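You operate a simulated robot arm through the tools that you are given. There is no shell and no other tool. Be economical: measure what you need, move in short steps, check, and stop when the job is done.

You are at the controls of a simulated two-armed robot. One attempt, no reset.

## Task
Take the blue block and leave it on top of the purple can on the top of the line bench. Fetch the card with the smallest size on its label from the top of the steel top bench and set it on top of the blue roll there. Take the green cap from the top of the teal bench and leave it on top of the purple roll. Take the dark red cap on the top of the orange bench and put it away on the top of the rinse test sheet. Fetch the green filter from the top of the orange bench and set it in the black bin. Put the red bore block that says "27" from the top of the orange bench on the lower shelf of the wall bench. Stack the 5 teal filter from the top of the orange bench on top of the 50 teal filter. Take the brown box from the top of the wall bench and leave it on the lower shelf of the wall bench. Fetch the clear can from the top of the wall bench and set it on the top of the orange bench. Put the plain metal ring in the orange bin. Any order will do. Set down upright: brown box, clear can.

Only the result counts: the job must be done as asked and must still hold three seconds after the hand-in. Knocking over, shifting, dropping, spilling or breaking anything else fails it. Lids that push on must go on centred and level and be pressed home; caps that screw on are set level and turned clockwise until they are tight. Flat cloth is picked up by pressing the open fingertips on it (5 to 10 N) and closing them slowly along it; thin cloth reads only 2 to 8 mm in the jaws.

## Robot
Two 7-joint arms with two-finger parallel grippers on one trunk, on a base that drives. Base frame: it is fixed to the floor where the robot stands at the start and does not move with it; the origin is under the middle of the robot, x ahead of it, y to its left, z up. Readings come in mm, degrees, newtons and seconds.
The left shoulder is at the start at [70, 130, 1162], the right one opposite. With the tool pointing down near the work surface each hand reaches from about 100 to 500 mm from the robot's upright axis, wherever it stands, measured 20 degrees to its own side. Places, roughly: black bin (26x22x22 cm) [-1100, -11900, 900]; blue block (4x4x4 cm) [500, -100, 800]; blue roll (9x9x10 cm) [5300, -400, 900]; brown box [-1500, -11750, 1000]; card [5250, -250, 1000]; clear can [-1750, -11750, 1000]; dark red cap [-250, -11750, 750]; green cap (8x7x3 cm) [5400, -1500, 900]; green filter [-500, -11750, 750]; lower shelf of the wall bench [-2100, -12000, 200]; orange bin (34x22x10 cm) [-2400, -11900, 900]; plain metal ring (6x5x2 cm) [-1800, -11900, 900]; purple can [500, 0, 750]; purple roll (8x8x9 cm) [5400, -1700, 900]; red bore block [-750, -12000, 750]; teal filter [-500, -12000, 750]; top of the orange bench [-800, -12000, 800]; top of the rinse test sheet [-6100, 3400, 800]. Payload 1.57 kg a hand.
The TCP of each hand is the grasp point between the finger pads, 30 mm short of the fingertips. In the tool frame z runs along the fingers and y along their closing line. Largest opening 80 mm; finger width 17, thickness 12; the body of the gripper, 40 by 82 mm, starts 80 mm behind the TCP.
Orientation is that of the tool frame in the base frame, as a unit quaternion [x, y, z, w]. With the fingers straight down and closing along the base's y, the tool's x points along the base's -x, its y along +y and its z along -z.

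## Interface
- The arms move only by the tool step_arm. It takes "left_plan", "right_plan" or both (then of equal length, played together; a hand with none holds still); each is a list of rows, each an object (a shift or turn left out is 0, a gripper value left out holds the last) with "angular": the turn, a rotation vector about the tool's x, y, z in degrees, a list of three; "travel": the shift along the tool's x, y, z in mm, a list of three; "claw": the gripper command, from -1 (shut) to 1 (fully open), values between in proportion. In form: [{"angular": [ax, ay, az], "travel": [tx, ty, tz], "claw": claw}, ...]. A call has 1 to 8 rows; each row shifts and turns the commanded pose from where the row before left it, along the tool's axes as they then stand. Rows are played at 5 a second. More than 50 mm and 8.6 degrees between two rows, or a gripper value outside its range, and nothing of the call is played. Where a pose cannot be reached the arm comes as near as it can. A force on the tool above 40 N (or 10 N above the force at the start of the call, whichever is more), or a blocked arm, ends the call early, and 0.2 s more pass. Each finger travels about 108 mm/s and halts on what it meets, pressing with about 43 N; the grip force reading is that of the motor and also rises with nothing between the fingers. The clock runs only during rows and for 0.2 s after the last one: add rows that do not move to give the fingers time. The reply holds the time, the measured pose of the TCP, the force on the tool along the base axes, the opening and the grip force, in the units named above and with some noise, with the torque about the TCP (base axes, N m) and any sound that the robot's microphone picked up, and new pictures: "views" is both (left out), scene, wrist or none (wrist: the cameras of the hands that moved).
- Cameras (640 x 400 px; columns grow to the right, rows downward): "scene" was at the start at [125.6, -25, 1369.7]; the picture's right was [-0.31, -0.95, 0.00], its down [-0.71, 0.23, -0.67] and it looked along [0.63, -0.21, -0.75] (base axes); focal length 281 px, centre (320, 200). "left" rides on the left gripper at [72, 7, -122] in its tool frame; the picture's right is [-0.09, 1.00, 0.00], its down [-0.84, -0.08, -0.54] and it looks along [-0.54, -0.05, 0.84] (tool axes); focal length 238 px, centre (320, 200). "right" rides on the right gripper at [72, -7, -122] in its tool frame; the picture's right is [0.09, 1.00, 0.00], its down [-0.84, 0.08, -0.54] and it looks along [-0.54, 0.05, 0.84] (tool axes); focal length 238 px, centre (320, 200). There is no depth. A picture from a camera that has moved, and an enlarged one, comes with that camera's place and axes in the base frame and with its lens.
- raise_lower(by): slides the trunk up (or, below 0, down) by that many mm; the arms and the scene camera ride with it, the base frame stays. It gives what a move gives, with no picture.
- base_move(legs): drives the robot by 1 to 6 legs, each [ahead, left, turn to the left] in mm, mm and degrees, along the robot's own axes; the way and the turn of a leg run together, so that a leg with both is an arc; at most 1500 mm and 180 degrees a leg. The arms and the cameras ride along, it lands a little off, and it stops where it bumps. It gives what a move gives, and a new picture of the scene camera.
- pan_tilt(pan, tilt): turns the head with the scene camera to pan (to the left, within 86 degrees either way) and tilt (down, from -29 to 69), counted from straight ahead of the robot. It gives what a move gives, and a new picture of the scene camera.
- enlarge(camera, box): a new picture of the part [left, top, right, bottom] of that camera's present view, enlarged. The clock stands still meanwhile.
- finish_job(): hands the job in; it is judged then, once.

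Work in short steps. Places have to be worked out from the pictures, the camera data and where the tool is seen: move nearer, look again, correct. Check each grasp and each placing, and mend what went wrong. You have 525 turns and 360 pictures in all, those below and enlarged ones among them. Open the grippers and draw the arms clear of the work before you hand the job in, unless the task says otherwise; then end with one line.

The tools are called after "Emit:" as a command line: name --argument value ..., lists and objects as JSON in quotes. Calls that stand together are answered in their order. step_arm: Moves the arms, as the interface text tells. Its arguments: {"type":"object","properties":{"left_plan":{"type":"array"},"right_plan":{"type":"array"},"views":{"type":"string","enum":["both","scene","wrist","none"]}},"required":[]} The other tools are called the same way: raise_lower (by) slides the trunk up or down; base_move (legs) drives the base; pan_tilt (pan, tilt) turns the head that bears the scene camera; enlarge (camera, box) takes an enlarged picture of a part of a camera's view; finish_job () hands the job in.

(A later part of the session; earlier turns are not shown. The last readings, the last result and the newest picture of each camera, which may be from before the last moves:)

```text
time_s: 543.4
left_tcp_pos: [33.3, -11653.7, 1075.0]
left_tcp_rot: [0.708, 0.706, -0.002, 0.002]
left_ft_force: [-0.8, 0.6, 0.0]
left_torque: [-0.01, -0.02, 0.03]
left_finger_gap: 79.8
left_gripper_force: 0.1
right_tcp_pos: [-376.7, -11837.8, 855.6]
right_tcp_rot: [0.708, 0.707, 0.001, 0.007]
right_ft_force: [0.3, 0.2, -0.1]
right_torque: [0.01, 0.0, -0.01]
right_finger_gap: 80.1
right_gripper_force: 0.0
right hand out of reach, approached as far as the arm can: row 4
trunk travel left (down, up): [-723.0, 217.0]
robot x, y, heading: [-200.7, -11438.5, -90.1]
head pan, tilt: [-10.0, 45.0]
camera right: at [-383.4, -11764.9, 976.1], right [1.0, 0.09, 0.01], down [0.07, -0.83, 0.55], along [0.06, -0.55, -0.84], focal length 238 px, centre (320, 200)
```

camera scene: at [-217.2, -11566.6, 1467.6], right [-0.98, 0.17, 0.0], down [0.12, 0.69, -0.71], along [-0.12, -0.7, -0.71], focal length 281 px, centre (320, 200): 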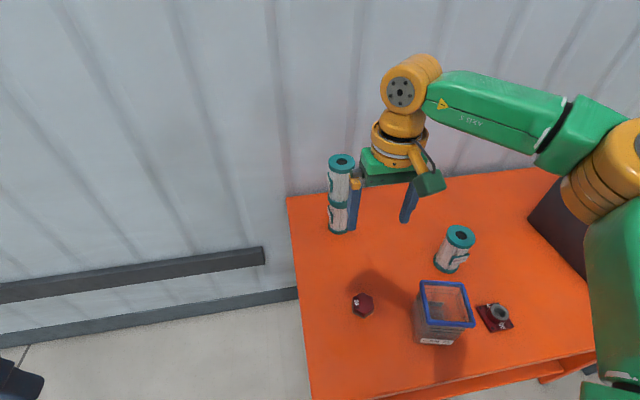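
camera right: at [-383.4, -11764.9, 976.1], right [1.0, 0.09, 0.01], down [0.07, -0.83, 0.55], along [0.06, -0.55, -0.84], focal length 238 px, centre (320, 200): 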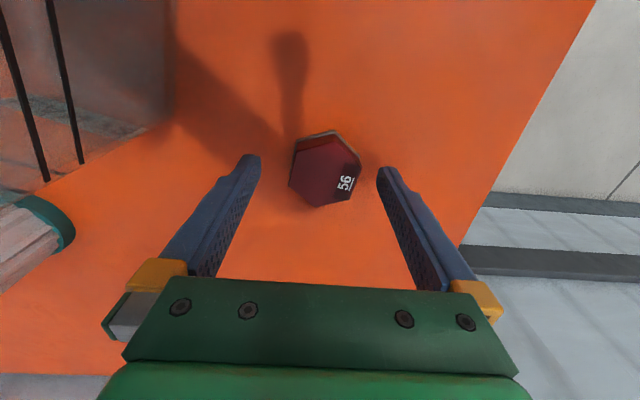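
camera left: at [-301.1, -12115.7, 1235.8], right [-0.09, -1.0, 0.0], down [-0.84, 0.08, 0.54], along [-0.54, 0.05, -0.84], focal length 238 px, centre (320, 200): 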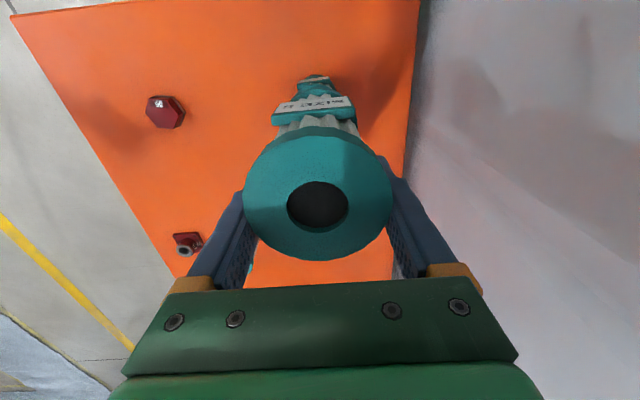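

I'll rotate 8° to match the hex flats, raise the hand 45 mm, and lower the trunk for a better posture.

Emit:
step_arm --right_plan '[{"travel": [1, 4, -45], "angular": [0, 0, 8]}, {}]' --views "none"

Emit:
raise_lower --by -58

Emit:
step_arm --right_plan '[{"travel": [0, 0, 3]}, {}]' --views "wrist"

```text
time_s: 544.0
left_tcp_pos: [31.9, -11654.6, 1075.0]
left_tcp_rot: [0.708, 0.706, -0.001, 0.0]
left_ft_force: [-1.0, -0.2, -0.9]
left_torque: [0.05, -0.03, 0.02]
left_finger_gap: 80.0
left_gripper_force: 0.1
right_tcp_pos: [-374.6, -11835.5, 900.4]
right_tcp_rot: [0.756, 0.654, 0.002, 0.005]
right_ft_force: [-0.3, -1.0, 0.7]
right_torque: [0.04, -0.02, -0.01]
right_finger_gap: 80.3
right_gripper_force: 0.1
trunk travel left (down, up): [-723.0, 217.0]
robot x, y, heading: [-201.3, -11438.6, -89.8]
head pan, tilt: [-10.0, 45.0]
```

```text
time_s: 545.0
left_tcp_pos: [33.8, -11653.1, 1017.1]
left_tcp_rot: [0.707, 0.707, -0.001, 0.0]
left_ft_force: [-0.6, 0.2, -0.2]
left_torque: [0.01, -0.01, 0.0]
left_finger_gap: 79.9
left_gripper_force: 0.1
right_tcp_pos: [-374.8, -11836.6, 843.2]
right_tcp_rot: [0.756, 0.655, 0.001, 0.006]
right_ft_force: [-0.5, 0.1, -0.3]
right_torque: [-0.01, 0.02, -0.01]
right_finger_gap: 79.8
right_gripper_force: 0.0
trunk travel left (down, up): [-665.0, 275.0]
robot x, y, heading: [-205.9, -11437.5, -90.2]
head pan, tilt: [-10.0, 45.0]
```

```text
time_s: 545.5
left_tcp_pos: [32.7, -11653.8, 1018.1]
left_tcp_rot: [0.708, 0.706, -0.001, 0.001]
left_ft_force: [-0.2, 0.1, 0.0]
left_torque: [-0.03, -0.03, 0.01]
left_finger_gap: 79.9
left_gripper_force: 0.0
right_tcp_pos: [-376.6, -11836.1, 839.7]
right_tcp_rot: [0.755, 0.655, 0.001, 0.006]
right_ft_force: [0.1, 0.5, 0.0]
right_torque: [0.01, 0.0, 0.01]
right_finger_gap: 80.0
right_gripper_force: 0.0
trunk travel left (down, up): [-665.0, 275.0]
robot x, y, heading: [-203.6, -11437.7, -90.1]
head pan, tilt: [-10.0, 45.0]
camera right: at [-372.2, -11763.9, 961.5], right [1.0, -0.05, 0.01], down [-0.05, -0.84, 0.55], along [-0.02, -0.55, -0.84], focal length 238 px, centre (320, 200)
```

right: 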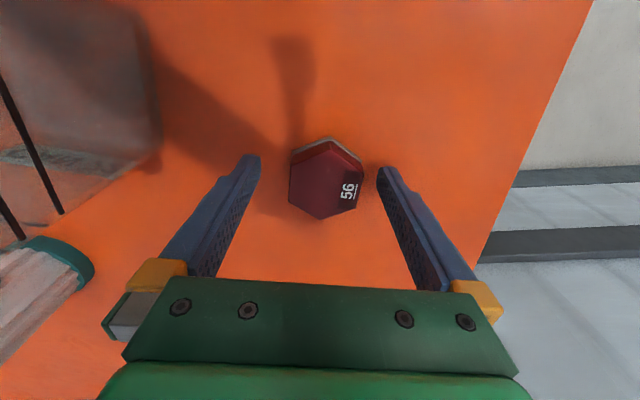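

Emit:
step_arm --right_plan '[{"travel": [-6, 3, 0]}, {"travel": [0, 0, 5]}, {"claw": 0.5}, {"claw": -1}, {}, {}]' --views "none"

Emit:
raise_lower --by 150

Emit:
step_arm --right_plan '[{}]' --views "wrist"

```text
time_s: 547.0
left_tcp_pos: [33.2, -11653.4, 1017.4]
left_tcp_rot: [0.708, 0.706, -0.001, 0.001]
left_ft_force: [0.8, -0.5, -0.8]
left_torque: [0.02, -0.02, -0.01]
left_finger_gap: 80.2
left_gripper_force: 0.2
right_tcp_pos: [-372.7, -11843.0, 836.1]
right_tcp_rot: [0.755, 0.655, 0.002, 0.005]
right_ft_force: [0.2, 0.8, 0.5]
right_torque: [0.06, 0.03, -0.06]
right_finger_gap: 49.0
right_gripper_force: 43.5
trunk travel left (down, up): [-665.0, 275.0]
robot x, y, heading: [-203.7, -11438.3, -90.1]
head pan, tilt: [-10.0, 45.0]
```

```text
time_s: 548.7
left_tcp_pos: [33.2, -11653.1, 1166.7]
left_tcp_rot: [0.708, 0.707, -0.001, 0.001]
left_ft_force: [-0.1, -0.2, 0.0]
left_torque: [-0.02, 0.03, -0.01]
left_finger_gap: 79.8
left_gripper_force: 0.1
right_tcp_pos: [-372.7, -11844.0, 985.6]
right_tcp_rot: [0.755, 0.656, 0.002, 0.006]
right_ft_force: [0.1, -0.5, -2.8]
right_torque: [0.01, 0.02, -0.01]
right_finger_gap: 48.9
right_gripper_force: 42.8
trunk travel left (down, up): [-815.0, 125.0]
robot x, y, heading: [-201.0, -11439.1, -90.4]
head pan, tilt: [-10.0, 45.0]
```

```text
time_s: 549.1
left_tcp_pos: [32.6, -11654.0, 1167.8]
left_tcp_rot: [0.708, 0.706, -0.001, 0.0]
left_ft_force: [0.0, 1.5, 0.8]
left_torque: [-0.01, -0.03, 0.01]
left_finger_gap: 80.1
left_gripper_force: 0.1
right_tcp_pos: [-373.0, -11844.9, 984.3]
right_tcp_rot: [0.755, 0.655, 0.002, 0.004]
right_ft_force: [-0.9, -1.0, -3.2]
right_torque: [0.03, -0.01, -0.02]
right_finger_gap: 48.9
right_gripper_force: 42.8
trunk travel left (down, up): [-815.0, 125.0]
robot x, y, heading: [-208.2, -11437.4, -90.2]
head pan, tilt: [-10.0, 45.0]
camera right: at [-369.9, -11771.2, 1106.9], right [1.0, -0.05, 0.01], down [-0.05, -0.84, 0.55], along [-0.02, -0.55, -0.84], focal length 238 px, centre (320, 200)
```

right: 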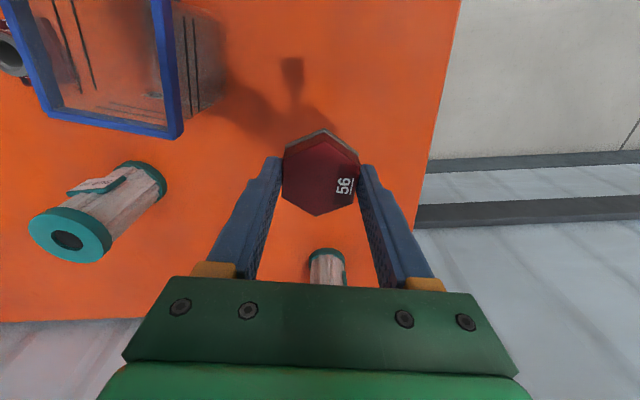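

The cap is held. Now for the long drive to the rinse test sheet near (-6100, 3400): I'll back off and look to the west and north-west.

Emit:
base_move --legs '[[-700, 0, 0], [0, 0, -90]]'

Emit:
pan_tilt --pan 0 --tilt 8

Emit:
pan_tilt --pan -60 --tilt 8

```text
time_s: 556.7
left_tcp_pos: [-416.3, -10988.3, 1167.1]
left_tcp_rot: [1.0, -0.004, 0.0, 0.0]
left_ft_force: [0.2, 0.3, -0.2]
left_torque: [0.0, -0.03, 0.0]
left_finger_gap: 80.0
left_gripper_force: 0.1
right_tcp_pos: [-602.0, -10581.2, 984.8]
right_tcp_rot: [0.997, -0.075, -0.002, 0.005]
right_ft_force: [0.7, -0.2, -3.4]
right_torque: [0.01, 0.01, 0.0]
right_finger_gap: 48.7
right_gripper_force: 42.8
trunk travel left (down, up): [-815.0, 125.0]
robot x, y, heading: [-195.4, -10753.1, 179.4]
head pan, tilt: [-10.0, 45.0]
camera scene: at [-328.9, -10738.1, 1389.2], right [0.18, 0.98, 0.0], down [0.7, -0.13, -0.71], along [-0.69, 0.13, -0.71], focal length 281 px, centre (320, 200)
```

scene: 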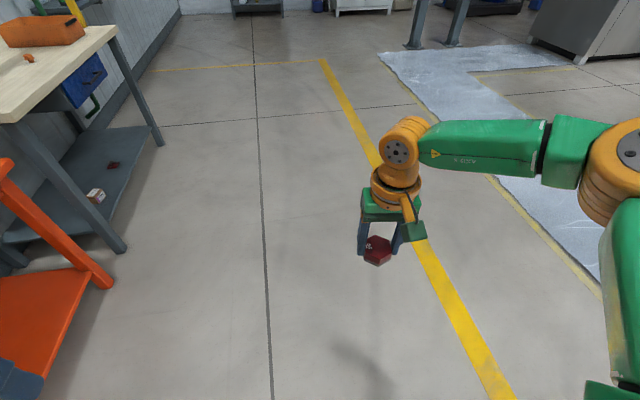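

```text
time_s: 557.7
left_tcp_pos: [-416.7, -10988.1, 1168.4]
left_tcp_rot: [1.0, -0.006, -0.001, 0.0]
left_ft_force: [-0.6, 0.7, -0.1]
left_torque: [-0.02, 0.01, -0.02]
left_finger_gap: 80.1
left_gripper_force: 0.1
right_tcp_pos: [-601.8, -10580.1, 985.6]
right_tcp_rot: [0.997, -0.074, -0.002, 0.004]
right_ft_force: [-0.6, -0.1, -1.8]
right_torque: [-0.03, 0.01, -0.01]
right_finger_gap: 48.6
right_gripper_force: 42.8
trunk travel left (down, up): [-815.0, 125.0]
robot x, y, heading: [-198.6, -10757.3, 179.5]
head pan, tilt: [0.0, 8.0]
camera scene: at [-341.5, -10751.8, 1447.3], right [0.01, 1.0, 0.0], down [0.14, 0.0, -0.99], along [-0.99, 0.01, -0.14], focal length 281 px, centre (320, 200)
```

scene: 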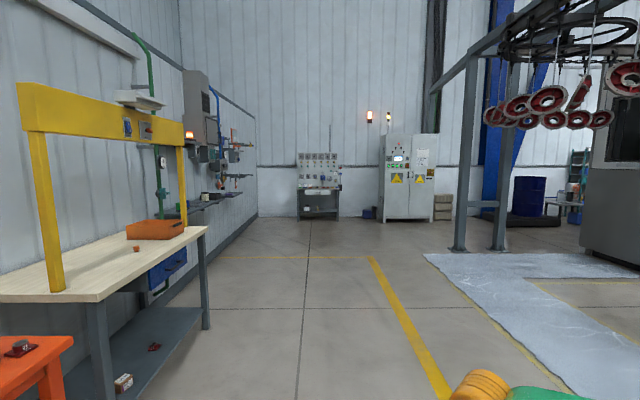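

```text
time_s: 559.0
left_tcp_pos: [-416.7, -10986.7, 1167.5]
left_tcp_rot: [1.0, -0.005, -0.001, 0.0]
left_ft_force: [0.7, -0.6, -0.6]
left_torque: [-0.01, 0.04, -0.02]
left_finger_gap: 80.0
left_gripper_force: 0.1
right_tcp_pos: [-602.5, -10580.2, 985.9]
right_tcp_rot: [0.997, -0.075, -0.002, 0.004]
right_ft_force: [0.0, 0.0, -2.3]
right_torque: [0.02, 0.01, 0.0]
right_finger_gap: 48.9
right_gripper_force: 43.3
trunk travel left (down, up): [-815.0, 125.0]
robot x, y, heading: [-198.4, -10750.4, 179.5]
head pan, tilt: [-60.0, 8.0]
camera scene: at [-294.6, -10672.2, 1447.4], right [0.87, 0.49, 0.0], down [0.07, -0.12, -0.99], along [-0.49, 0.86, -0.14], focal length 281 px, centre (320, 200)
```

scene: 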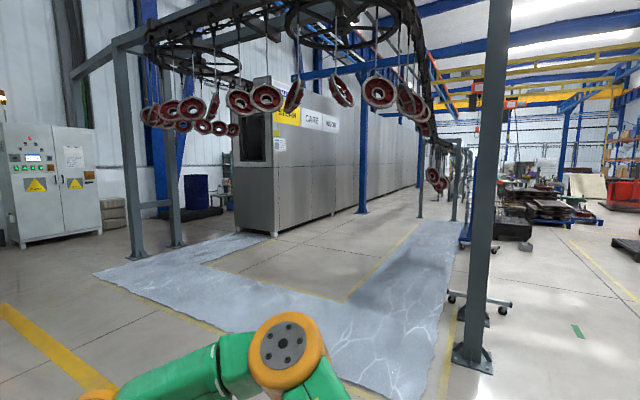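

I see two possible routes. The one west of the long wash tunnel looks direct, so I'll drive west along the clear aisle to x≈-5200 and look north.

Emit:
base_move --legs '[[1300, 0, 0.5], [1300, 0, 0], [1300, 0, 0], [1200, 0, 0]]'

Emit:
pan_tilt --pan -80 --tilt 10

Emit:
pan_tilt --pan -40 --tilt 10

```text
time_s: 583.7
left_tcp_pos: [-5546.6, -11071.3, 1167.5]
left_tcp_rot: [1.0, 0.011, -0.002, 0.0]
left_ft_force: [-0.2, 0.0, 0.1]
left_torque: [-0.01, 0.0, 0.0]
left_finger_gap: 79.9
left_gripper_force: 0.0
right_tcp_pos: [-5745.2, -10669.3, 985.2]
right_tcp_rot: [0.998, -0.058, -0.002, 0.004]
right_ft_force: [0.0, 0.5, -2.7]
right_torque: [0.01, -0.02, 0.02]
right_finger_gap: 48.7
right_gripper_force: 43.0
trunk travel left (down, up): [-815.0, 125.0]
robot x, y, heading: [-5335.8, -10829.0, -178.9]
head pan, tilt: [-60.0, 8.0]
camera scene: at [-5433.1, -10751.3, 1447.5], right [0.85, 0.52, 0.0], down [0.07, -0.12, -0.99], along [-0.51, 0.85, -0.14], focal length 281 px, centre (320, 200)
```

scene: 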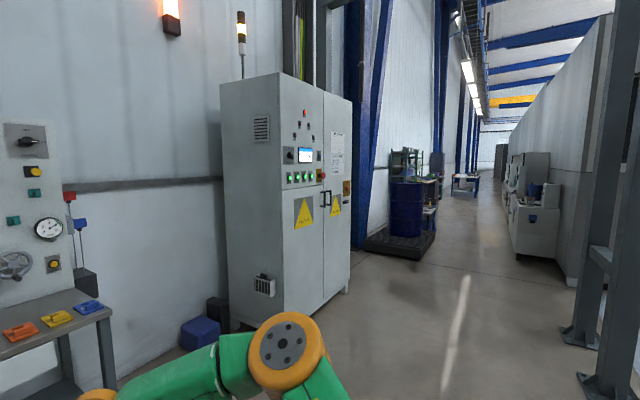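

```text
time_s: 584.5
left_tcp_pos: [-5544.7, -11069.9, 1168.3]
left_tcp_rot: [1.0, 0.01, -0.001, 0.0]
left_ft_force: [0.2, -1.0, -0.7]
left_torque: [-0.01, -0.03, -0.02]
left_finger_gap: 80.0
left_gripper_force: 0.1
right_tcp_pos: [-5745.8, -10669.5, 984.9]
right_tcp_rot: [0.998, -0.058, -0.002, 0.004]
right_ft_force: [-0.5, 0.9, -1.9]
right_torque: [0.0, -0.02, 0.01]
right_finger_gap: 48.7
right_gripper_force: 42.6
trunk travel left (down, up): [-815.0, 125.0]
robot x, y, heading: [-5334.6, -10829.5, -178.6]
head pan, tilt: [-80.0, 10.0]
camera scene: at [-5404.3, -10739.4, 1444.2], right [0.98, 0.2, 0.0], down [0.03, -0.17, -0.98], along [-0.19, 0.97, -0.17], focal length 281 px, centre (320, 200)
```

scene: 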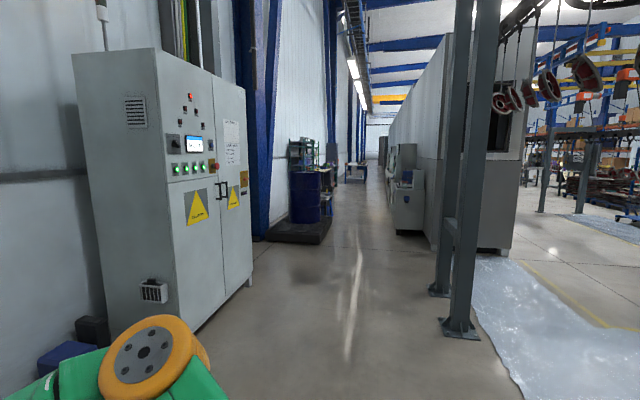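

```text
time_s: 585.6
left_tcp_pos: [-5545.5, -11070.8, 1168.3]
left_tcp_rot: [1.0, 0.011, 0.0, 0.0]
left_ft_force: [-0.5, -0.4, -0.3]
left_torque: [-0.07, -0.01, 0.0]
left_finger_gap: 79.9
left_gripper_force: 0.0
right_tcp_pos: [-5744.7, -10669.6, 986.5]
right_tcp_rot: [0.998, -0.059, -0.002, 0.005]
right_ft_force: [-0.6, -0.4, -3.1]
right_torque: [0.03, -0.01, 0.0]
right_finger_gap: 49.0
right_gripper_force: 43.1
trunk travel left (down, up): [-815.0, 125.0]
robot x, y, heading: [-5333.7, -10829.2, -178.5]
head pan, tilt: [-40.0, 10.0]
camera scene: at [-5458.2, -10772.3, 1444.2], right [0.63, 0.78, 0.0], down [0.14, -0.11, -0.98], along [-0.77, 0.62, -0.17], focal length 281 px, centre (320, 200)
```

scene: 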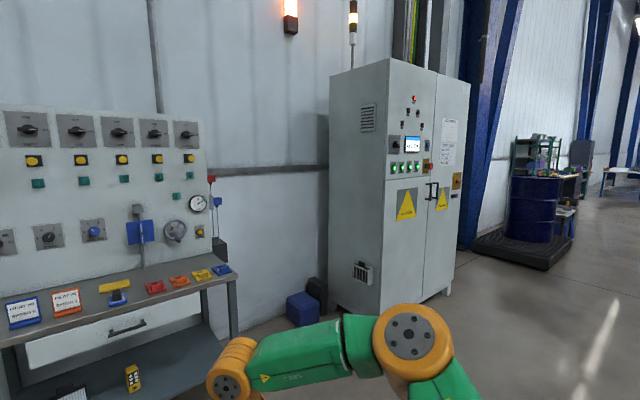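

A clear corridor runs north at about x≈-5450. I'll turn north and drive.

Emit:
base_move --legs '[[0, 0, -91.5], [1300, 90, 0], [1300, 0, 0], [1300, 0, 0]]'

Emit:
pan_tilt --pan 0 --tilt 10

```text
time_s: 608.4
left_tcp_pos: [-5627.8, -6684.9, 1167.5]
left_tcp_rot: [0.712, -0.703, -0.001, -0.002]
left_ft_force: [0.3, -0.2, 0.3]
left_torque: [0.01, -0.02, 0.02]
left_finger_gap: 80.0
left_gripper_force: 0.1
right_tcp_pos: [-5224.5, -6488.9, 984.6]
right_tcp_rot: [-0.661, 0.75, 0.006, -0.002]
right_ft_force: [0.7, -0.3, -2.7]
right_torque: [-0.01, -0.01, 0.03]
right_finger_gap: 48.8
right_gripper_force: 43.0
trunk travel left (down, up): [-815.0, 125.0]
robot x, y, heading: [-5392.9, -6895.2, 90.7]
head pan, tilt: [-40.0, 10.0]
camera scene: at [-5329.3, -6775.2, 1444.2], right [0.77, -0.63, 0.0], down [-0.11, -0.13, -0.98], along [0.62, 0.76, -0.17], focal length 281 px, centre (320, 200)
```

scene: 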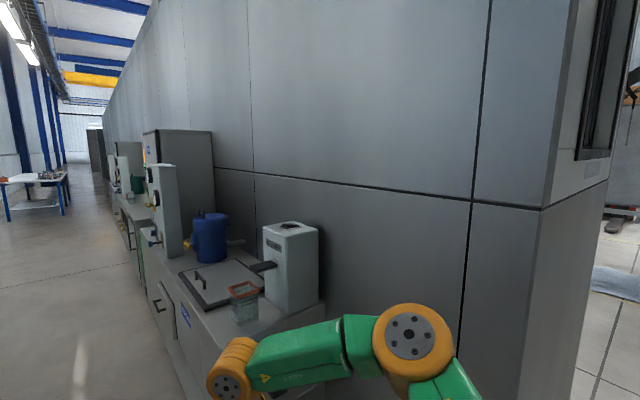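

```text
time_s: 609.5
left_tcp_pos: [-5628.3, -6684.6, 1166.7]
left_tcp_rot: [0.712, -0.702, 0.0, -0.001]
left_ft_force: [-0.2, -0.1, 0.1]
left_torque: [-0.03, -0.03, -0.01]
left_finger_gap: 79.8
left_gripper_force: 0.1
right_tcp_pos: [-5225.0, -6490.1, 984.9]
right_tcp_rot: [-0.662, 0.75, 0.005, -0.002]
right_ft_force: [0.0, -0.6, -3.4]
right_torque: [-0.02, -0.01, 0.02]
right_finger_gap: 48.9
right_gripper_force: 43.2
trunk travel left (down, up): [-815.0, 125.0]
robot x, y, heading: [-5390.3, -6896.1, 90.7]
head pan, tilt: [0.0, 10.0]
camera scene: at [-5389.2, -6753.6, 1444.2], right [1.0, 0.01, 0.0], down [0.0, -0.17, -0.98], along [-0.01, 0.98, -0.17], focal length 281 px, centre (320, 200)
```

scene: 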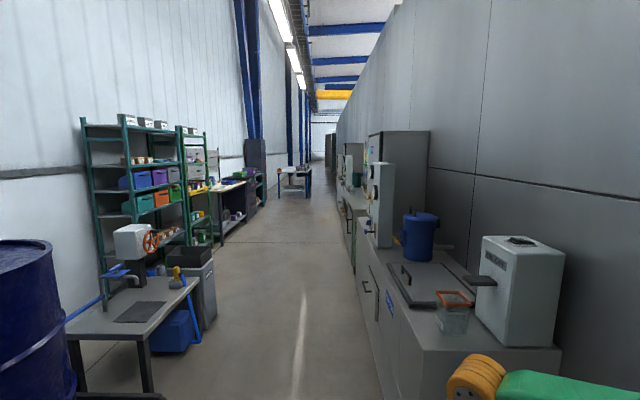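

There's machinery close on the right, so I'll shift 140 mm left and continue north. The table ahead should hold the rinse sheet.

Emit:
base_move --legs '[[0, 140, -0.7], [1400, 0, 0], [1400, 0, 0], [1400, 0, 0], [1400, 0, 0], [1300, 0, 0]]'

Emit:
pan_tilt --pan 10 --tilt 20

```text
time_s: 642.4
left_tcp_pos: [-5542.3, 94.9, 1170.2]
left_tcp_rot: [-0.669, 0.743, 0.004, 0.017]
left_ft_force: [-0.5, -0.3, 1.0]
left_torque: [0.0, 0.0, -0.01]
left_finger_gap: 80.0
left_gripper_force: 0.0
right_tcp_pos: [-5117.2, 245.2, 1002.2]
right_tcp_rot: [-0.617, 0.787, 0.011, 0.016]
right_ft_force: [0.3, 0.3, -2.0]
right_torque: [-0.01, -0.02, -0.02]
right_finger_gap: 48.8
right_gripper_force: 42.8
trunk travel left (down, up): [-815.0, 125.0]
robot x, y, heading: [-5307.0, -116.1, 84.2]
head pan, tilt: [0.0, 10.0]
stopped in leg 6: the robot was blocked; the commanded pose is now the measured one
camera scene: at [-5320.2, -19.8, 1449.9], right [0.99, -0.1, 0.02], down [0.0, -0.14, -0.99], along [0.1, 0.98, -0.14], focal length 281 px, centre (320, 200)
```

scene: 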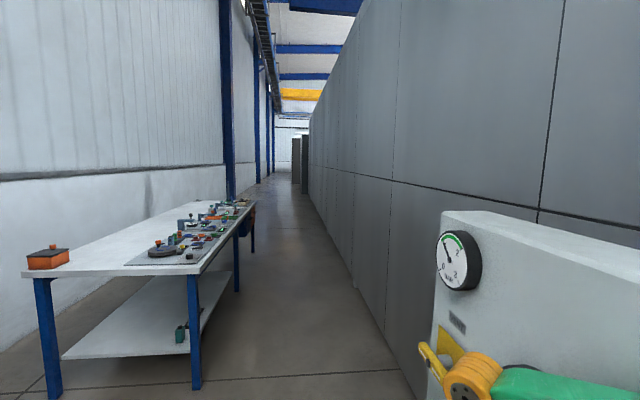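

```text
time_s: 643.1
left_tcp_pos: [-5541.9, 95.3, 1169.9]
left_tcp_rot: [-0.669, 0.743, 0.004, 0.018]
left_ft_force: [-0.5, 0.8, 1.6]
left_torque: [-0.01, -0.03, -0.02]
left_finger_gap: 80.0
left_gripper_force: 0.0
right_tcp_pos: [-5116.9, 245.0, 999.9]
right_tcp_rot: [-0.617, 0.786, 0.009, 0.015]
right_ft_force: [-1.5, 0.1, -3.7]
right_torque: [0.0, 0.01, -0.02]
right_finger_gap: 48.8
right_gripper_force: 43.1
trunk travel left (down, up): [-815.0, 125.0]
robot x, y, heading: [-5306.9, -112.6, 84.2]
head pan, tilt: [10.0, 20.0]
camera scene: at [-5336.5, -20.0, 1432.8], right [1.0, 0.07, 0.02], down [0.04, -0.31, -0.95], along [-0.06, 0.95, -0.31], focal length 281 px, centre (320, 200)
```

scene: 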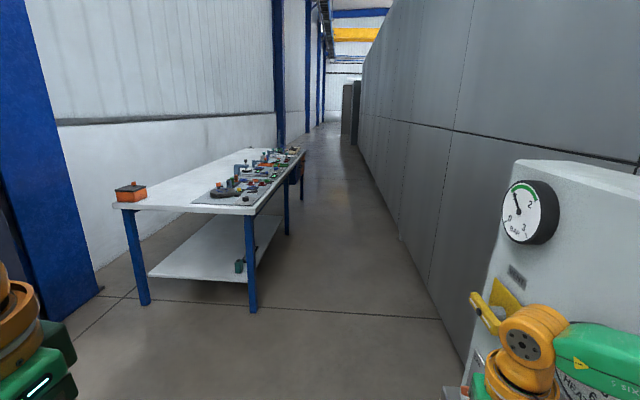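

Heading drifted and I've come up against the machine on the right. I'll back straight off, then move left and realign.

Emit:
base_move --legs '[[-200, 30, 0]]'

Emit:
pan_tilt --pan -35 --tilt 30

```text
time_s: 644.7
left_tcp_pos: [-5570.7, -66.0, 1166.3]
left_tcp_rot: [-0.671, 0.741, -0.001, 0.0]
left_ft_force: [-0.4, -0.4, -0.1]
left_torque: [0.0, -0.01, -0.04]
left_finger_gap: 79.9
left_gripper_force: 0.0
right_tcp_pos: [-5150.5, 81.5, 982.3]
right_tcp_rot: [-0.619, 0.785, 0.003, -0.004]
right_ft_force: [-0.1, -0.1, -2.8]
right_torque: [0.0, 0.01, -0.05]
right_finger_gap: 49.1
right_gripper_force: 43.0
trunk travel left (down, up): [-815.0, 125.0]
robot x, y, heading: [-5357.6, -308.6, 84.2]
head pan, tilt: [10.0, 20.0]
camera scene: at [-5359.3, -163.4, 1427.6], right [1.0, 0.07, 0.0], down [0.03, -0.34, -0.94], along [-0.07, 0.94, -0.34], focal length 281 px, centre (320, 200)
```

scene: 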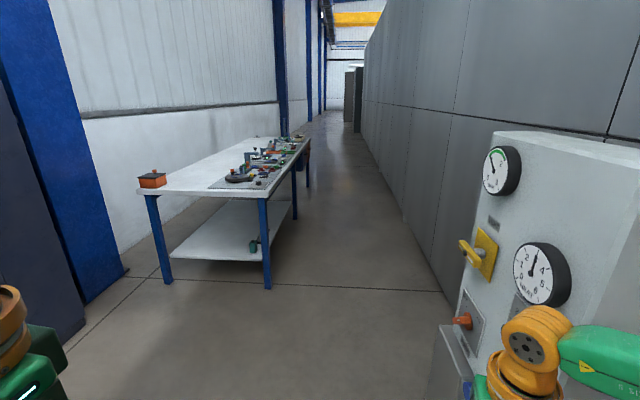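

```text
time_s: 645.8
left_tcp_pos: [-5572.0, -67.9, 1166.4]
left_tcp_rot: [-0.671, 0.741, -0.001, -0.001]
left_ft_force: [0.4, 0.3, 0.6]
left_torque: [-0.01, -0.01, 0.02]
left_finger_gap: 79.7
left_gripper_force: 0.0
right_tcp_pos: [-5150.7, 79.7, 982.5]
right_tcp_rot: [-0.62, 0.785, 0.002, -0.003]
right_ft_force: [-0.2, 0.1, -3.2]
right_torque: [-0.01, 0.0, -0.02]
right_finger_gap: 48.7
right_gripper_force: 42.6
trunk travel left (down, up): [-815.0, 125.0]
robot x, y, heading: [-5356.0, -310.0, 84.5]
head pan, tilt: [-35.0, 30.0]
camera scene: at [-5293.5, -189.8, 1411.8], right [0.76, -0.65, 0.0], down [-0.33, -0.38, -0.87], along [0.56, 0.66, -0.5], focal length 281 px, centre (320, 200)
```

scene: 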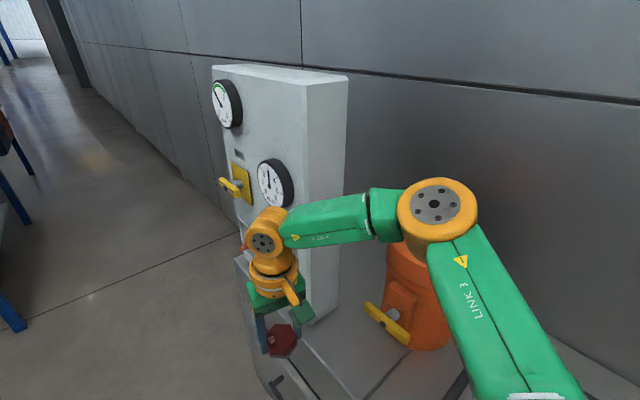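

Nothing looks disturbed. I'll strafe left away from it, realign the heading, and pass in two careful steps.

Emit:
base_move --legs '[[0, 220, 0], [0, 0, 5.6], [900, 0, 0]]'

Emit:
pan_tilt --pan 0 --tilt 20

```text
time_s: 652.4
left_tcp_pos: [-5829.5, 827.9, 1166.5]
left_tcp_rot: [0.714, -0.7, 0.0, 0.0]
left_ft_force: [0.4, 0.2, 0.5]
left_torque: [0.02, 0.04, 0.01]
left_finger_gap: 80.1
left_gripper_force: 0.1
right_tcp_pos: [-5429.2, 1026.2, 983.4]
right_tcp_rot: [-0.665, 0.747, 0.003, -0.003]
right_ft_force: [0.0, 0.2, -3.5]
right_torque: [-0.01, 0.0, -0.01]
right_finger_gap: 48.8
right_gripper_force: 43.1
trunk travel left (down, up): [-815.0, 125.0]
robot x, y, heading: [-5588.2, 617.8, 91.2]
head pan, tilt: [-35.0, 30.0]
camera scene: at [-5538.0, 740.2, 1411.9], right [0.83, -0.56, 0.0], down [-0.28, -0.42, -0.87], along [0.48, 0.72, -0.5], focal length 281 px, centre (320, 200)
```

scene: 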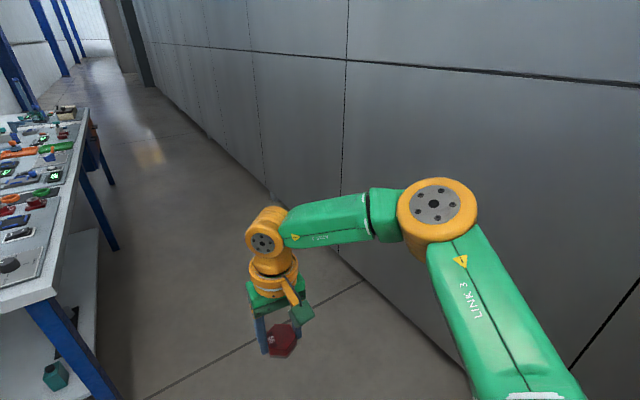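

```text
time_s: 653.4
left_tcp_pos: [-5829.7, 828.8, 1167.0]
left_tcp_rot: [0.714, -0.7, 0.001, 0.0]
left_ft_force: [-0.9, -0.9, 0.5]
left_torque: [0.02, 0.02, 0.0]
left_finger_gap: 79.9
left_gripper_force: 0.1
right_tcp_pos: [-5428.4, 1027.5, 982.2]
right_tcp_rot: [-0.665, 0.747, 0.003, -0.004]
right_ft_force: [0.3, -0.1, -2.1]
right_torque: [-0.03, 0.02, 0.0]
right_finger_gap: 49.1
right_gripper_force: 42.6
trunk travel left (down, up): [-815.0, 125.0]
robot x, y, heading: [-5586.6, 613.7, 91.6]
head pan, tilt: [0.0, 20.0]
camera scene: at [-5590.1, 759.1, 1427.9], right [1.0, 0.02, 0.0], down [0.01, -0.34, -0.94], along [-0.02, 0.94, -0.34], focal length 281 px, centre (320, 200)
```

scene: 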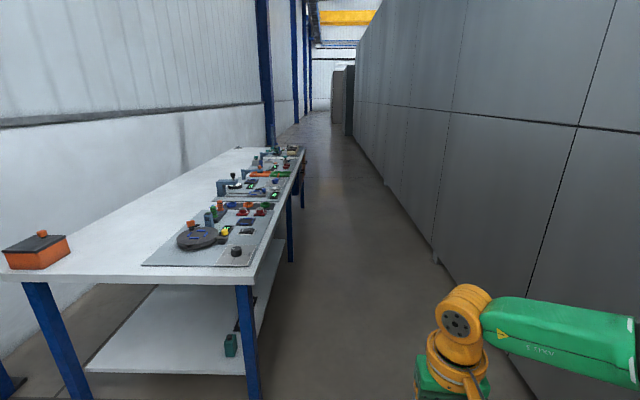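

Past the pump. I'll shift right, away from the table, and go north to y≈3300.

Emit:
base_move --legs '[[300, -270, -1.5], [1200, 0, 0], [1150, 0, 0]]'

Emit:
pan_tilt --pan 70 --tilt 35

```text
time_s: 667.0
left_tcp_pos: [-5531.4, 3479.6, 1166.7]
left_tcp_rot: [-0.705, 0.709, 0.0, 0.0]
left_ft_force: [-0.3, 0.1, -0.5]
left_torque: [-0.02, -0.02, 0.03]
left_finger_gap: 80.2
left_gripper_force: 0.1
right_tcp_pos: [-5124.7, 3666.3, 984.3]
right_tcp_rot: [-0.655, 0.755, 0.003, -0.002]
right_ft_force: [-0.1, 0.6, -2.8]
right_torque: [-0.05, 0.0, 0.02]
right_finger_gap: 48.7
right_gripper_force: 42.8
trunk travel left (down, up): [-815.0, 125.0]
robot x, y, heading: [-5295.8, 3264.5, 89.8]
head pan, tilt: [0.0, 20.0]
camera scene: at [-5293.4, 3403.1, 1428.0], right [1.0, 0.0, 0.0], down [0.0, -0.34, -0.94], along [0.0, 0.94, -0.34], focal length 281 px, centre (320, 200)
```

scene: 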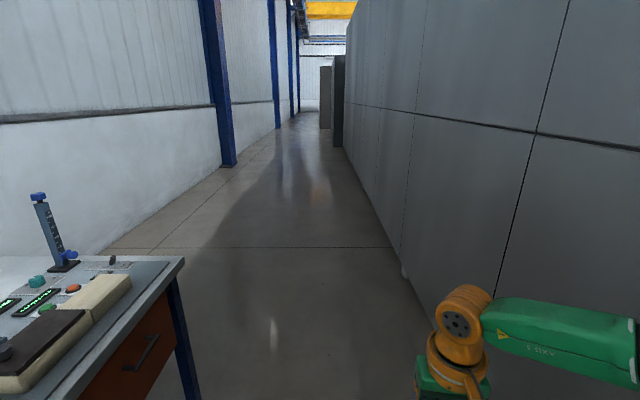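

```text
time_s: 668.4
left_tcp_pos: [-5530.2, 3480.0, 1166.0]
left_tcp_rot: [-0.705, 0.709, -0.001, 0.0]
left_ft_force: [0.5, -0.8, 0.9]
left_torque: [-0.03, -0.02, -0.02]
left_finger_gap: 79.9
left_gripper_force: 0.0
right_tcp_pos: [-5123.9, 3666.8, 983.1]
right_tcp_rot: [-0.655, 0.755, 0.004, -0.004]
right_ft_force: [0.1, 0.6, -2.7]
right_torque: [0.0, -0.03, 0.03]
right_finger_gap: 48.8
right_gripper_force: 42.7
trunk travel left (down, up): [-815.0, 125.0]
robot x, y, heading: [-5296.8, 3262.7, 89.8]
head pan, tilt: [70.0, 35.0]
camera scene: at [-5376.3, 3341.4, 1404.1], right [0.35, 0.94, 0.0], down [0.54, -0.2, -0.82], along [-0.77, 0.28, -0.57], focal length 281 px, centre (320, 200)
```

scene: 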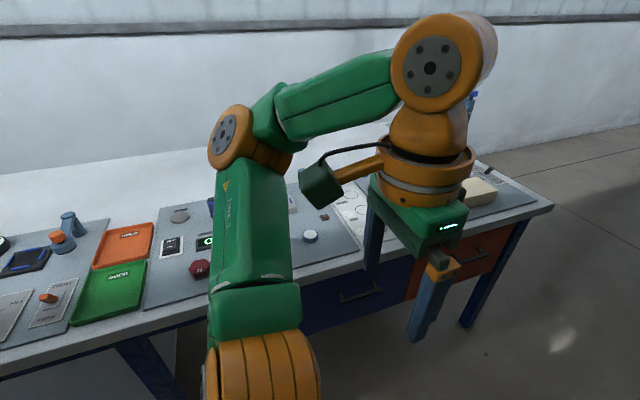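

The sheets are on this table. I'll turn to face it (west) and read the labels.

Emit:
base_move --legs '[[0, -60, 90]]'

Emit:
pan_tilt --pan 5 --tilt 35

```text
time_s: 672.6
left_tcp_pos: [-5478.4, 3066.2, 1166.3]
left_tcp_rot: [1.0, -0.008, 0.001, 0.0]
left_ft_force: [-0.1, 0.6, 0.1]
left_torque: [-0.03, 0.0, 0.0]
left_finger_gap: 79.9
left_gripper_force: 0.0
right_tcp_pos: [-5662.0, 3473.7, 982.7]
right_tcp_rot: [0.997, -0.076, 0.0, 0.005]
right_ft_force: [0.4, 0.1, -2.9]
right_torque: [-0.01, -0.02, -0.02]
right_finger_gap: 48.8
right_gripper_force: 42.2
trunk travel left (down, up): [-815.0, 125.0]
robot x, y, heading: [-5256.9, 3299.7, 179.1]
head pan, tilt: [70.0, 35.0]
camera scene: at [-5337.7, 3216.9, 1404.1], right [-0.93, 0.36, 0.0], down [0.2, 0.54, -0.82], along [-0.29, -0.77, -0.57], focal length 281 px, centre (320, 200)
```

scene: 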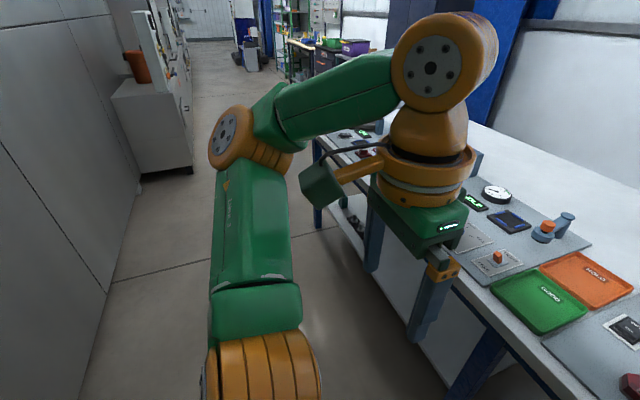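

```text
time_s: 674.0
left_tcp_pos: [-5479.5, 3065.5, 1165.6]
left_tcp_rot: [1.0, -0.008, 0.0, 0.0]
left_ft_force: [0.0, 0.8, 0.1]
left_torque: [-0.01, 0.01, -0.02]
left_finger_gap: 80.0
left_gripper_force: 0.0
right_tcp_pos: [-5660.4, 3473.4, 983.4]
right_tcp_rot: [0.997, -0.076, 0.001, 0.004]
right_ft_force: [0.0, 0.9, -2.6]
right_torque: [-0.01, -0.01, -0.02]
right_finger_gap: 48.8
right_gripper_force: 42.5
trunk travel left (down, up): [-815.0, 125.0]
robot x, y, heading: [-5255.7, 3296.1, 179.2]
head pan, tilt: [5.0, 35.0]
camera scene: at [-5394.1, 3292.5, 1404.0], right [-0.07, 1.0, 0.0], down [0.57, 0.04, -0.82], along [-0.82, -0.06, -0.57], focal length 281 px, centre (320, 200)
```

scene: 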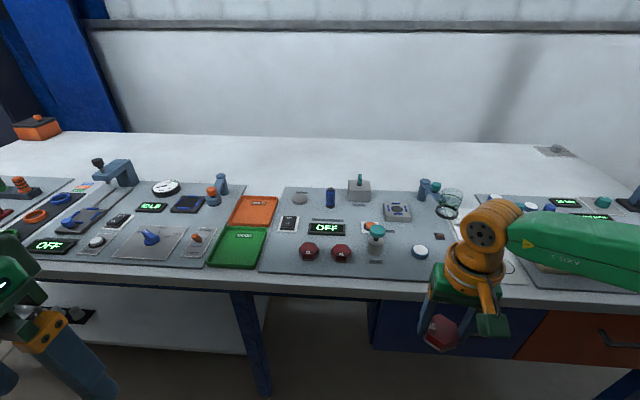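

Several sheets with instruments here. I'll zoom in for labels.

Emit:
enlarge --camera "scene" --box '[255, 170, 415, 280]'

Emit:
enlarge --camera "scene" --box '[400, 170, 640, 300]'

Emit:
enlarge --camera "scene" --box '[0, 140, 270, 290]'

```text
3.64 times, centred on (335, 225) of scene
camera zoom: at [-5394.1, 3292.5, 1404.0], right [-0.07, 1.0, 0.0], down [0.57, 0.04, -0.82], along [-0.82, -0.06, -0.57], focal length 1021 px, centre (266, 109)
```

zoom: 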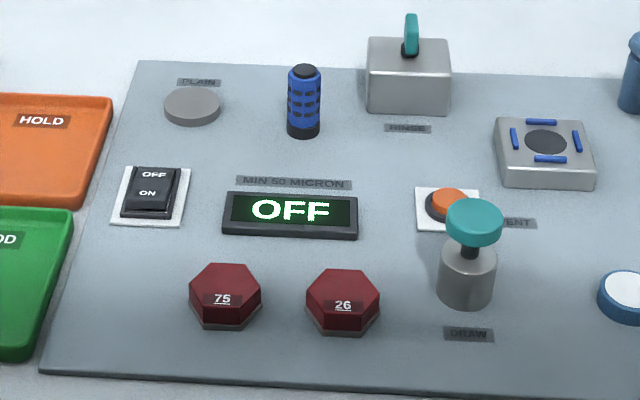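

```text
2.67 times, centred on (520, 235) of scene
camera zoom: at [-5394.1, 3292.5, 1404.0], right [-0.07, 1.0, 0.0], down [0.57, 0.04, -0.82], along [-0.82, -0.06, -0.57], focal length 749 px, centre (-213, 107)
```

zoom: 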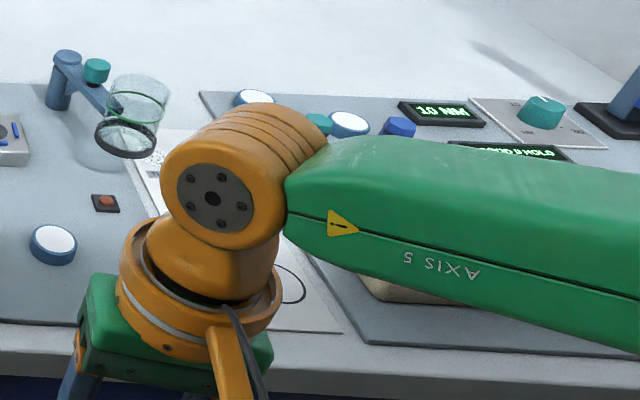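

```text
2.37 times, centred on (135, 215) of scene
camera zoom: at [-5394.1, 3292.5, 1404.0], right [-0.07, 1.0, 0.0], down [0.57, 0.04, -0.82], along [-0.82, -0.06, -0.57], focal length 666 px, centre (758, 164)
```

zoom: 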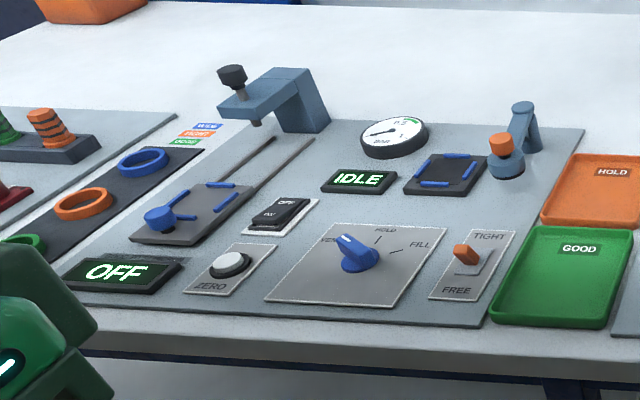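

The middle grey sheet carries the RINSE fixture and the caps 75 and 26, so this is the rinse test sheet. There's a free spot at its front left, about (-5957,3136). I'll strafe left, then move in.

Emit:
base_move --legs '[[0, 328, 0.8], [290, 0, 0]]'

Emit:
step_arm --right_plan '[{}]' --views "wrist"

```text
time_s: 677.8
left_tcp_pos: [-5773.1, 2730.7, 1166.5]
left_tcp_rot: [1.0, -0.003, 0.0, 0.001]
left_ft_force: [0.4, 0.9, -0.3]
left_torque: [0.01, 0.0, -0.03]
left_finger_gap: 80.0
left_gripper_force: 0.0
right_tcp_pos: [-5960.1, 3137.7, 984.9]
right_tcp_rot: [0.997, -0.071, -0.001, 0.004]
right_ft_force: [0.4, 0.2, -2.3]
right_torque: [-0.02, 0.01, -0.02]
right_finger_gap: 48.8
right_gripper_force: 43.4
trunk travel left (down, up): [-815.0, 125.0]
robot x, y, heading: [-5554.6, 2965.2, 180.2]
head pan, tilt: [5.0, 35.0]
camera scene: at [-5690.9, 2960.2, 1404.3], right [-0.08, 1.0, 0.0], down [0.57, 0.05, -0.82], along [-0.82, -0.07, -0.57], focal length 281 px, centre (320, 200)
```

scene: 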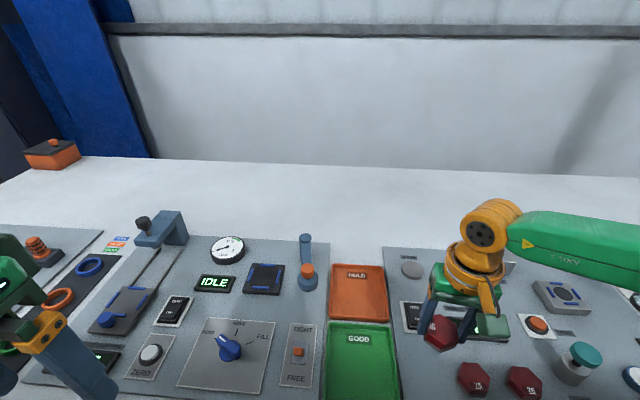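

```text
time_s: 678.2
left_tcp_pos: [-5774.2, 2732.7, 1166.8]
left_tcp_rot: [1.0, -0.003, 0.0, 0.001]
left_ft_force: [0.2, -0.7, 0.2]
left_torque: [0.0, 0.02, -0.02]
left_finger_gap: 80.1
left_gripper_force: 0.0
right_tcp_pos: [-5962.5, 3138.0, 983.5]
right_tcp_rot: [0.998, -0.069, 0.001, 0.004]
right_ft_force: [0.2, -0.1, -2.8]
right_torque: [0.01, 0.01, 0.01]
right_finger_gap: 48.8
right_gripper_force: 42.6
trunk travel left (down, up): [-815.0, 125.0]
robot x, y, heading: [-5556.5, 2965.6, 180.0]
head pan, tilt: [5.0, 35.0]
camera right: at [-5889.5, 3135.1, 1105.3], right [-0.05, -1.0, 0.01], down [-0.84, 0.05, 0.54], along [-0.54, 0.02, -0.84], focal length 238 px, centre (320, 200)
```

right: 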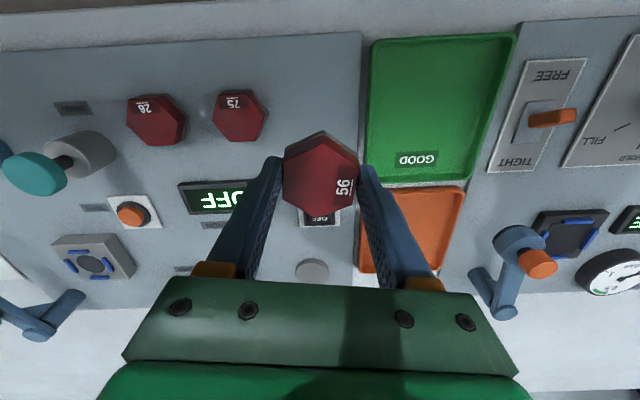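

The free gap is about 115 mm between cap 75 and the sheet's edge, centred at (-5948,3141). I'll shift there and lower.

Emit:
step_arm --right_plan '[{"travel": [14, -3, 0]}, {}]' --views "none"

Emit:
raise_lower --by -115

Emit:
step_arm --right_plan '[{}]' --views "both"

```text
time_s: 678.8
left_tcp_pos: [-5775.5, 2731.3, 1168.2]
left_tcp_rot: [1.0, -0.003, 0.001, -0.001]
left_ft_force: [0.5, 0.2, 0.4]
left_torque: [-0.02, 0.01, 0.01]
left_finger_gap: 79.9
left_gripper_force: 0.1
right_tcp_pos: [-5947.1, 3136.9, 983.2]
right_tcp_rot: [0.998, -0.07, 0.001, 0.004]
right_ft_force: [-0.8, -0.4, -3.9]
right_torque: [0.0, 0.0, -0.01]
right_finger_gap: 48.6
right_gripper_force: 42.5
trunk travel left (down, up): [-815.0, 125.0]
robot x, y, heading: [-5553.6, 2967.4, 179.9]
head pan, tilt: [5.0, 35.0]
```

```text
time_s: 680.3
left_tcp_pos: [-5775.5, 2732.1, 1053.0]
left_tcp_rot: [1.0, -0.002, 0.001, 0.0]
left_ft_force: [-0.1, -0.1, -0.6]
left_torque: [0.01, 0.01, 0.01]
left_finger_gap: 79.9
left_gripper_force: 0.0
right_tcp_pos: [-5945.9, 3138.1, 868.2]
right_tcp_rot: [0.997, -0.071, 0.001, 0.004]
right_ft_force: [0.3, 1.3, -2.5]
right_torque: [0.0, -0.05, 0.01]
right_finger_gap: 48.7
right_gripper_force: 42.3
trunk travel left (down, up): [-700.0, 240.0]
robot x, y, heading: [-5554.4, 2966.3, 179.7]
head pan, tilt: [5.0, 35.0]
```

```text
time_s: 680.7
left_tcp_pos: [-5775.3, 2732.1, 1050.4]
left_tcp_rot: [1.0, -0.003, 0.001, 0.0]
left_ft_force: [0.0, -0.1, -0.4]
left_torque: [0.03, -0.02, 0.01]
left_finger_gap: 80.0
left_gripper_force: 0.1
right_tcp_pos: [-5947.1, 3137.7, 868.2]
right_tcp_rot: [0.997, -0.071, 0.001, 0.005]
right_ft_force: [-0.1, -0.7, -2.8]
right_torque: [-0.02, 0.0, 0.0]
right_finger_gap: 48.6
right_gripper_force: 43.0
trunk travel left (down, up): [-700.0, 240.0]
robot x, y, heading: [-5555.1, 2969.6, 179.8]
head pan, tilt: [5.0, 35.0]
camera scene: at [-5693.6, 2960.3, 1289.0], right [-0.08, 1.0, 0.0], down [0.57, 0.05, -0.82], along [-0.82, -0.07, -0.57], focal length 281 px, centre (320, 200)
camera right: at [-5874.3, 3135.5, 990.4], right [-0.05, -1.0, 0.01], down [-0.84, 0.05, 0.54], along [-0.54, 0.02, -0.84], focal length 238 px, centre (320, 200)
```

scene: 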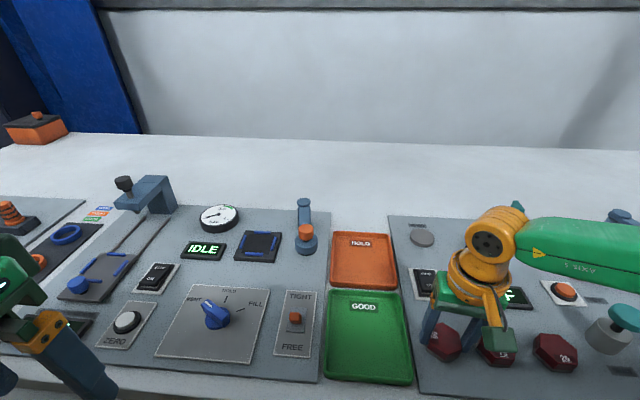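
right: 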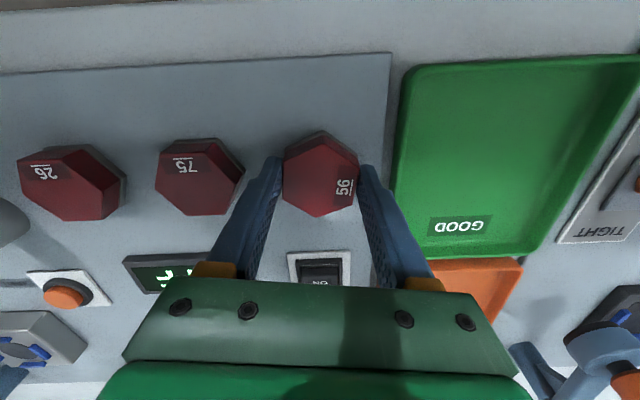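

I'll shift 4 mm away from cap 75 and lower to contact; I'll open only partway on release.

Emit:
step_arm --right_plan '[{"travel": [0, 4, 8]}, {"travel": [0, 0, 8]}, {"travel": [0, 0, 5]}, {}]' --views "none"

Emit:
step_arm --right_plan '[{"travel": [0, 0, 3]}, {}]' --views "none"

Emit:
step_arm --right_plan '[{"travel": [0, 0, 3]}, {}]' --views "none"

```text
time_s: 681.2
left_tcp_pos: [-5770.0, 2732.0, 1053.4]
left_tcp_rot: [1.0, -0.003, -0.002, 0.0]
left_ft_force: [1.3, -0.2, -1.2]
left_torque: [0.03, 0.01, 0.0]
left_finger_gap: 80.1
left_gripper_force: 0.1
right_tcp_pos: [-5946.1, 3134.7, 861.5]
right_tcp_rot: [0.997, -0.071, -0.008, 0.006]
right_ft_force: [3.7, 4.8, 23.1]
right_torque: [0.41, -0.5, 0.02]
right_finger_gap: 48.8
right_gripper_force: 42.7
trunk travel left (down, up): [-700.0, 240.0]
robot x, y, heading: [-5552.7, 2966.0, 179.9]
head pan, tilt: [5.0, 35.0]
stopped in row 2 (right hand): the force on the tool passed its limit at 41 N (the readings are from after the stop); the commanded pose is now the measured one
```

```text
time_s: 681.7
left_tcp_pos: [-5768.8, 2731.5, 1052.2]
left_tcp_rot: [1.0, -0.003, -0.004, 0.0]
left_ft_force: [0.0, 1.0, -0.2]
left_torque: [0.03, 0.05, -0.02]
left_finger_gap: 79.9
left_gripper_force: 0.1
right_tcp_pos: [-5945.6, 3134.8, 861.7]
right_tcp_rot: [0.997, -0.072, -0.012, 0.004]
right_ft_force: [6.1, 2.2, 25.2]
right_torque: [0.39, -0.65, -0.02]
right_finger_gap: 49.3
right_gripper_force: 42.5
trunk travel left (down, up): [-700.0, 240.0]
robot x, y, heading: [-5551.5, 2964.9, 179.9]
head pan, tilt: [5.0, 35.0]
stopped in row 2 (right hand): the force on the tool passed its limit at 41 N (the readings are from after the stop); the commanded pose is now the measured one
```

```text
time_s: 682.1
left_tcp_pos: [-5766.8, 2731.3, 1052.4]
left_tcp_rot: [1.0, -0.004, -0.004, -0.002]
left_ft_force: [-0.5, -0.3, 0.0]
left_torque: [-0.02, 0.0, 0.0]
left_finger_gap: 79.7
left_gripper_force: 0.1
right_tcp_pos: [-5945.9, 3135.2, 859.0]
right_tcp_rot: [0.997, -0.073, -0.015, 0.004]
right_ft_force: [8.3, 2.6, 25.4]
right_torque: [0.58, -0.47, -0.11]
right_finger_gap: 49.0
right_gripper_force: 43.1
trunk travel left (down, up): [-700.0, 240.0]
robot x, y, heading: [-5555.2, 2970.4, 179.6]
head pan, tilt: [5.0, 35.0]
stopped in row 2 (right hand): the force on the tool passed its limit at 41 N (the readings are from after the stop); the commanded pose is now the measured one
```

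Contact (sheet z≈826). I'll ease up 3 mm and level the tool, then check.

Emit:
step_arm --right_plan '[{"travel": [0, 0, -3.5], "angular": [0, 1.6, 0]}, {}, {}]' --views "wrist"

```text
time_s: 682.9
left_tcp_pos: [-5773.0, 2732.0, 1051.9]
left_tcp_rot: [1.0, -0.003, -0.002, -0.001]
left_ft_force: [-0.8, 0.0, 0.4]
left_torque: [0.01, 0.0, 0.02]
left_finger_gap: 80.0
left_gripper_force: 0.1
right_tcp_pos: [-5950.0, 3135.1, 861.6]
right_tcp_rot: [0.997, -0.072, 0.002, 0.007]
right_ft_force: [3.2, 0.7, 10.1]
right_torque: [0.07, 0.3, -0.02]
right_finger_gap: 49.0
right_gripper_force: 43.3
trunk travel left (down, up): [-700.0, 240.0]
robot x, y, heading: [-5552.8, 2966.4, 179.6]
head pan, tilt: [5.0, 35.0]
camera right: at [-5877.1, 3132.8, 983.1], right [-0.05, -1.0, 0.01], down [-0.84, 0.05, 0.54], along [-0.54, 0.02, -0.84], focal length 238 px, centre (320, 200)
```

right: 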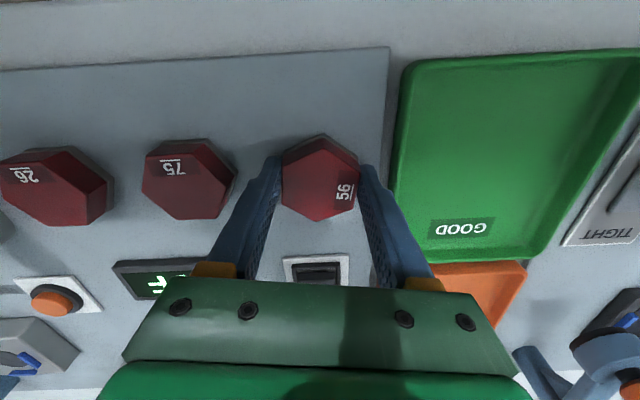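

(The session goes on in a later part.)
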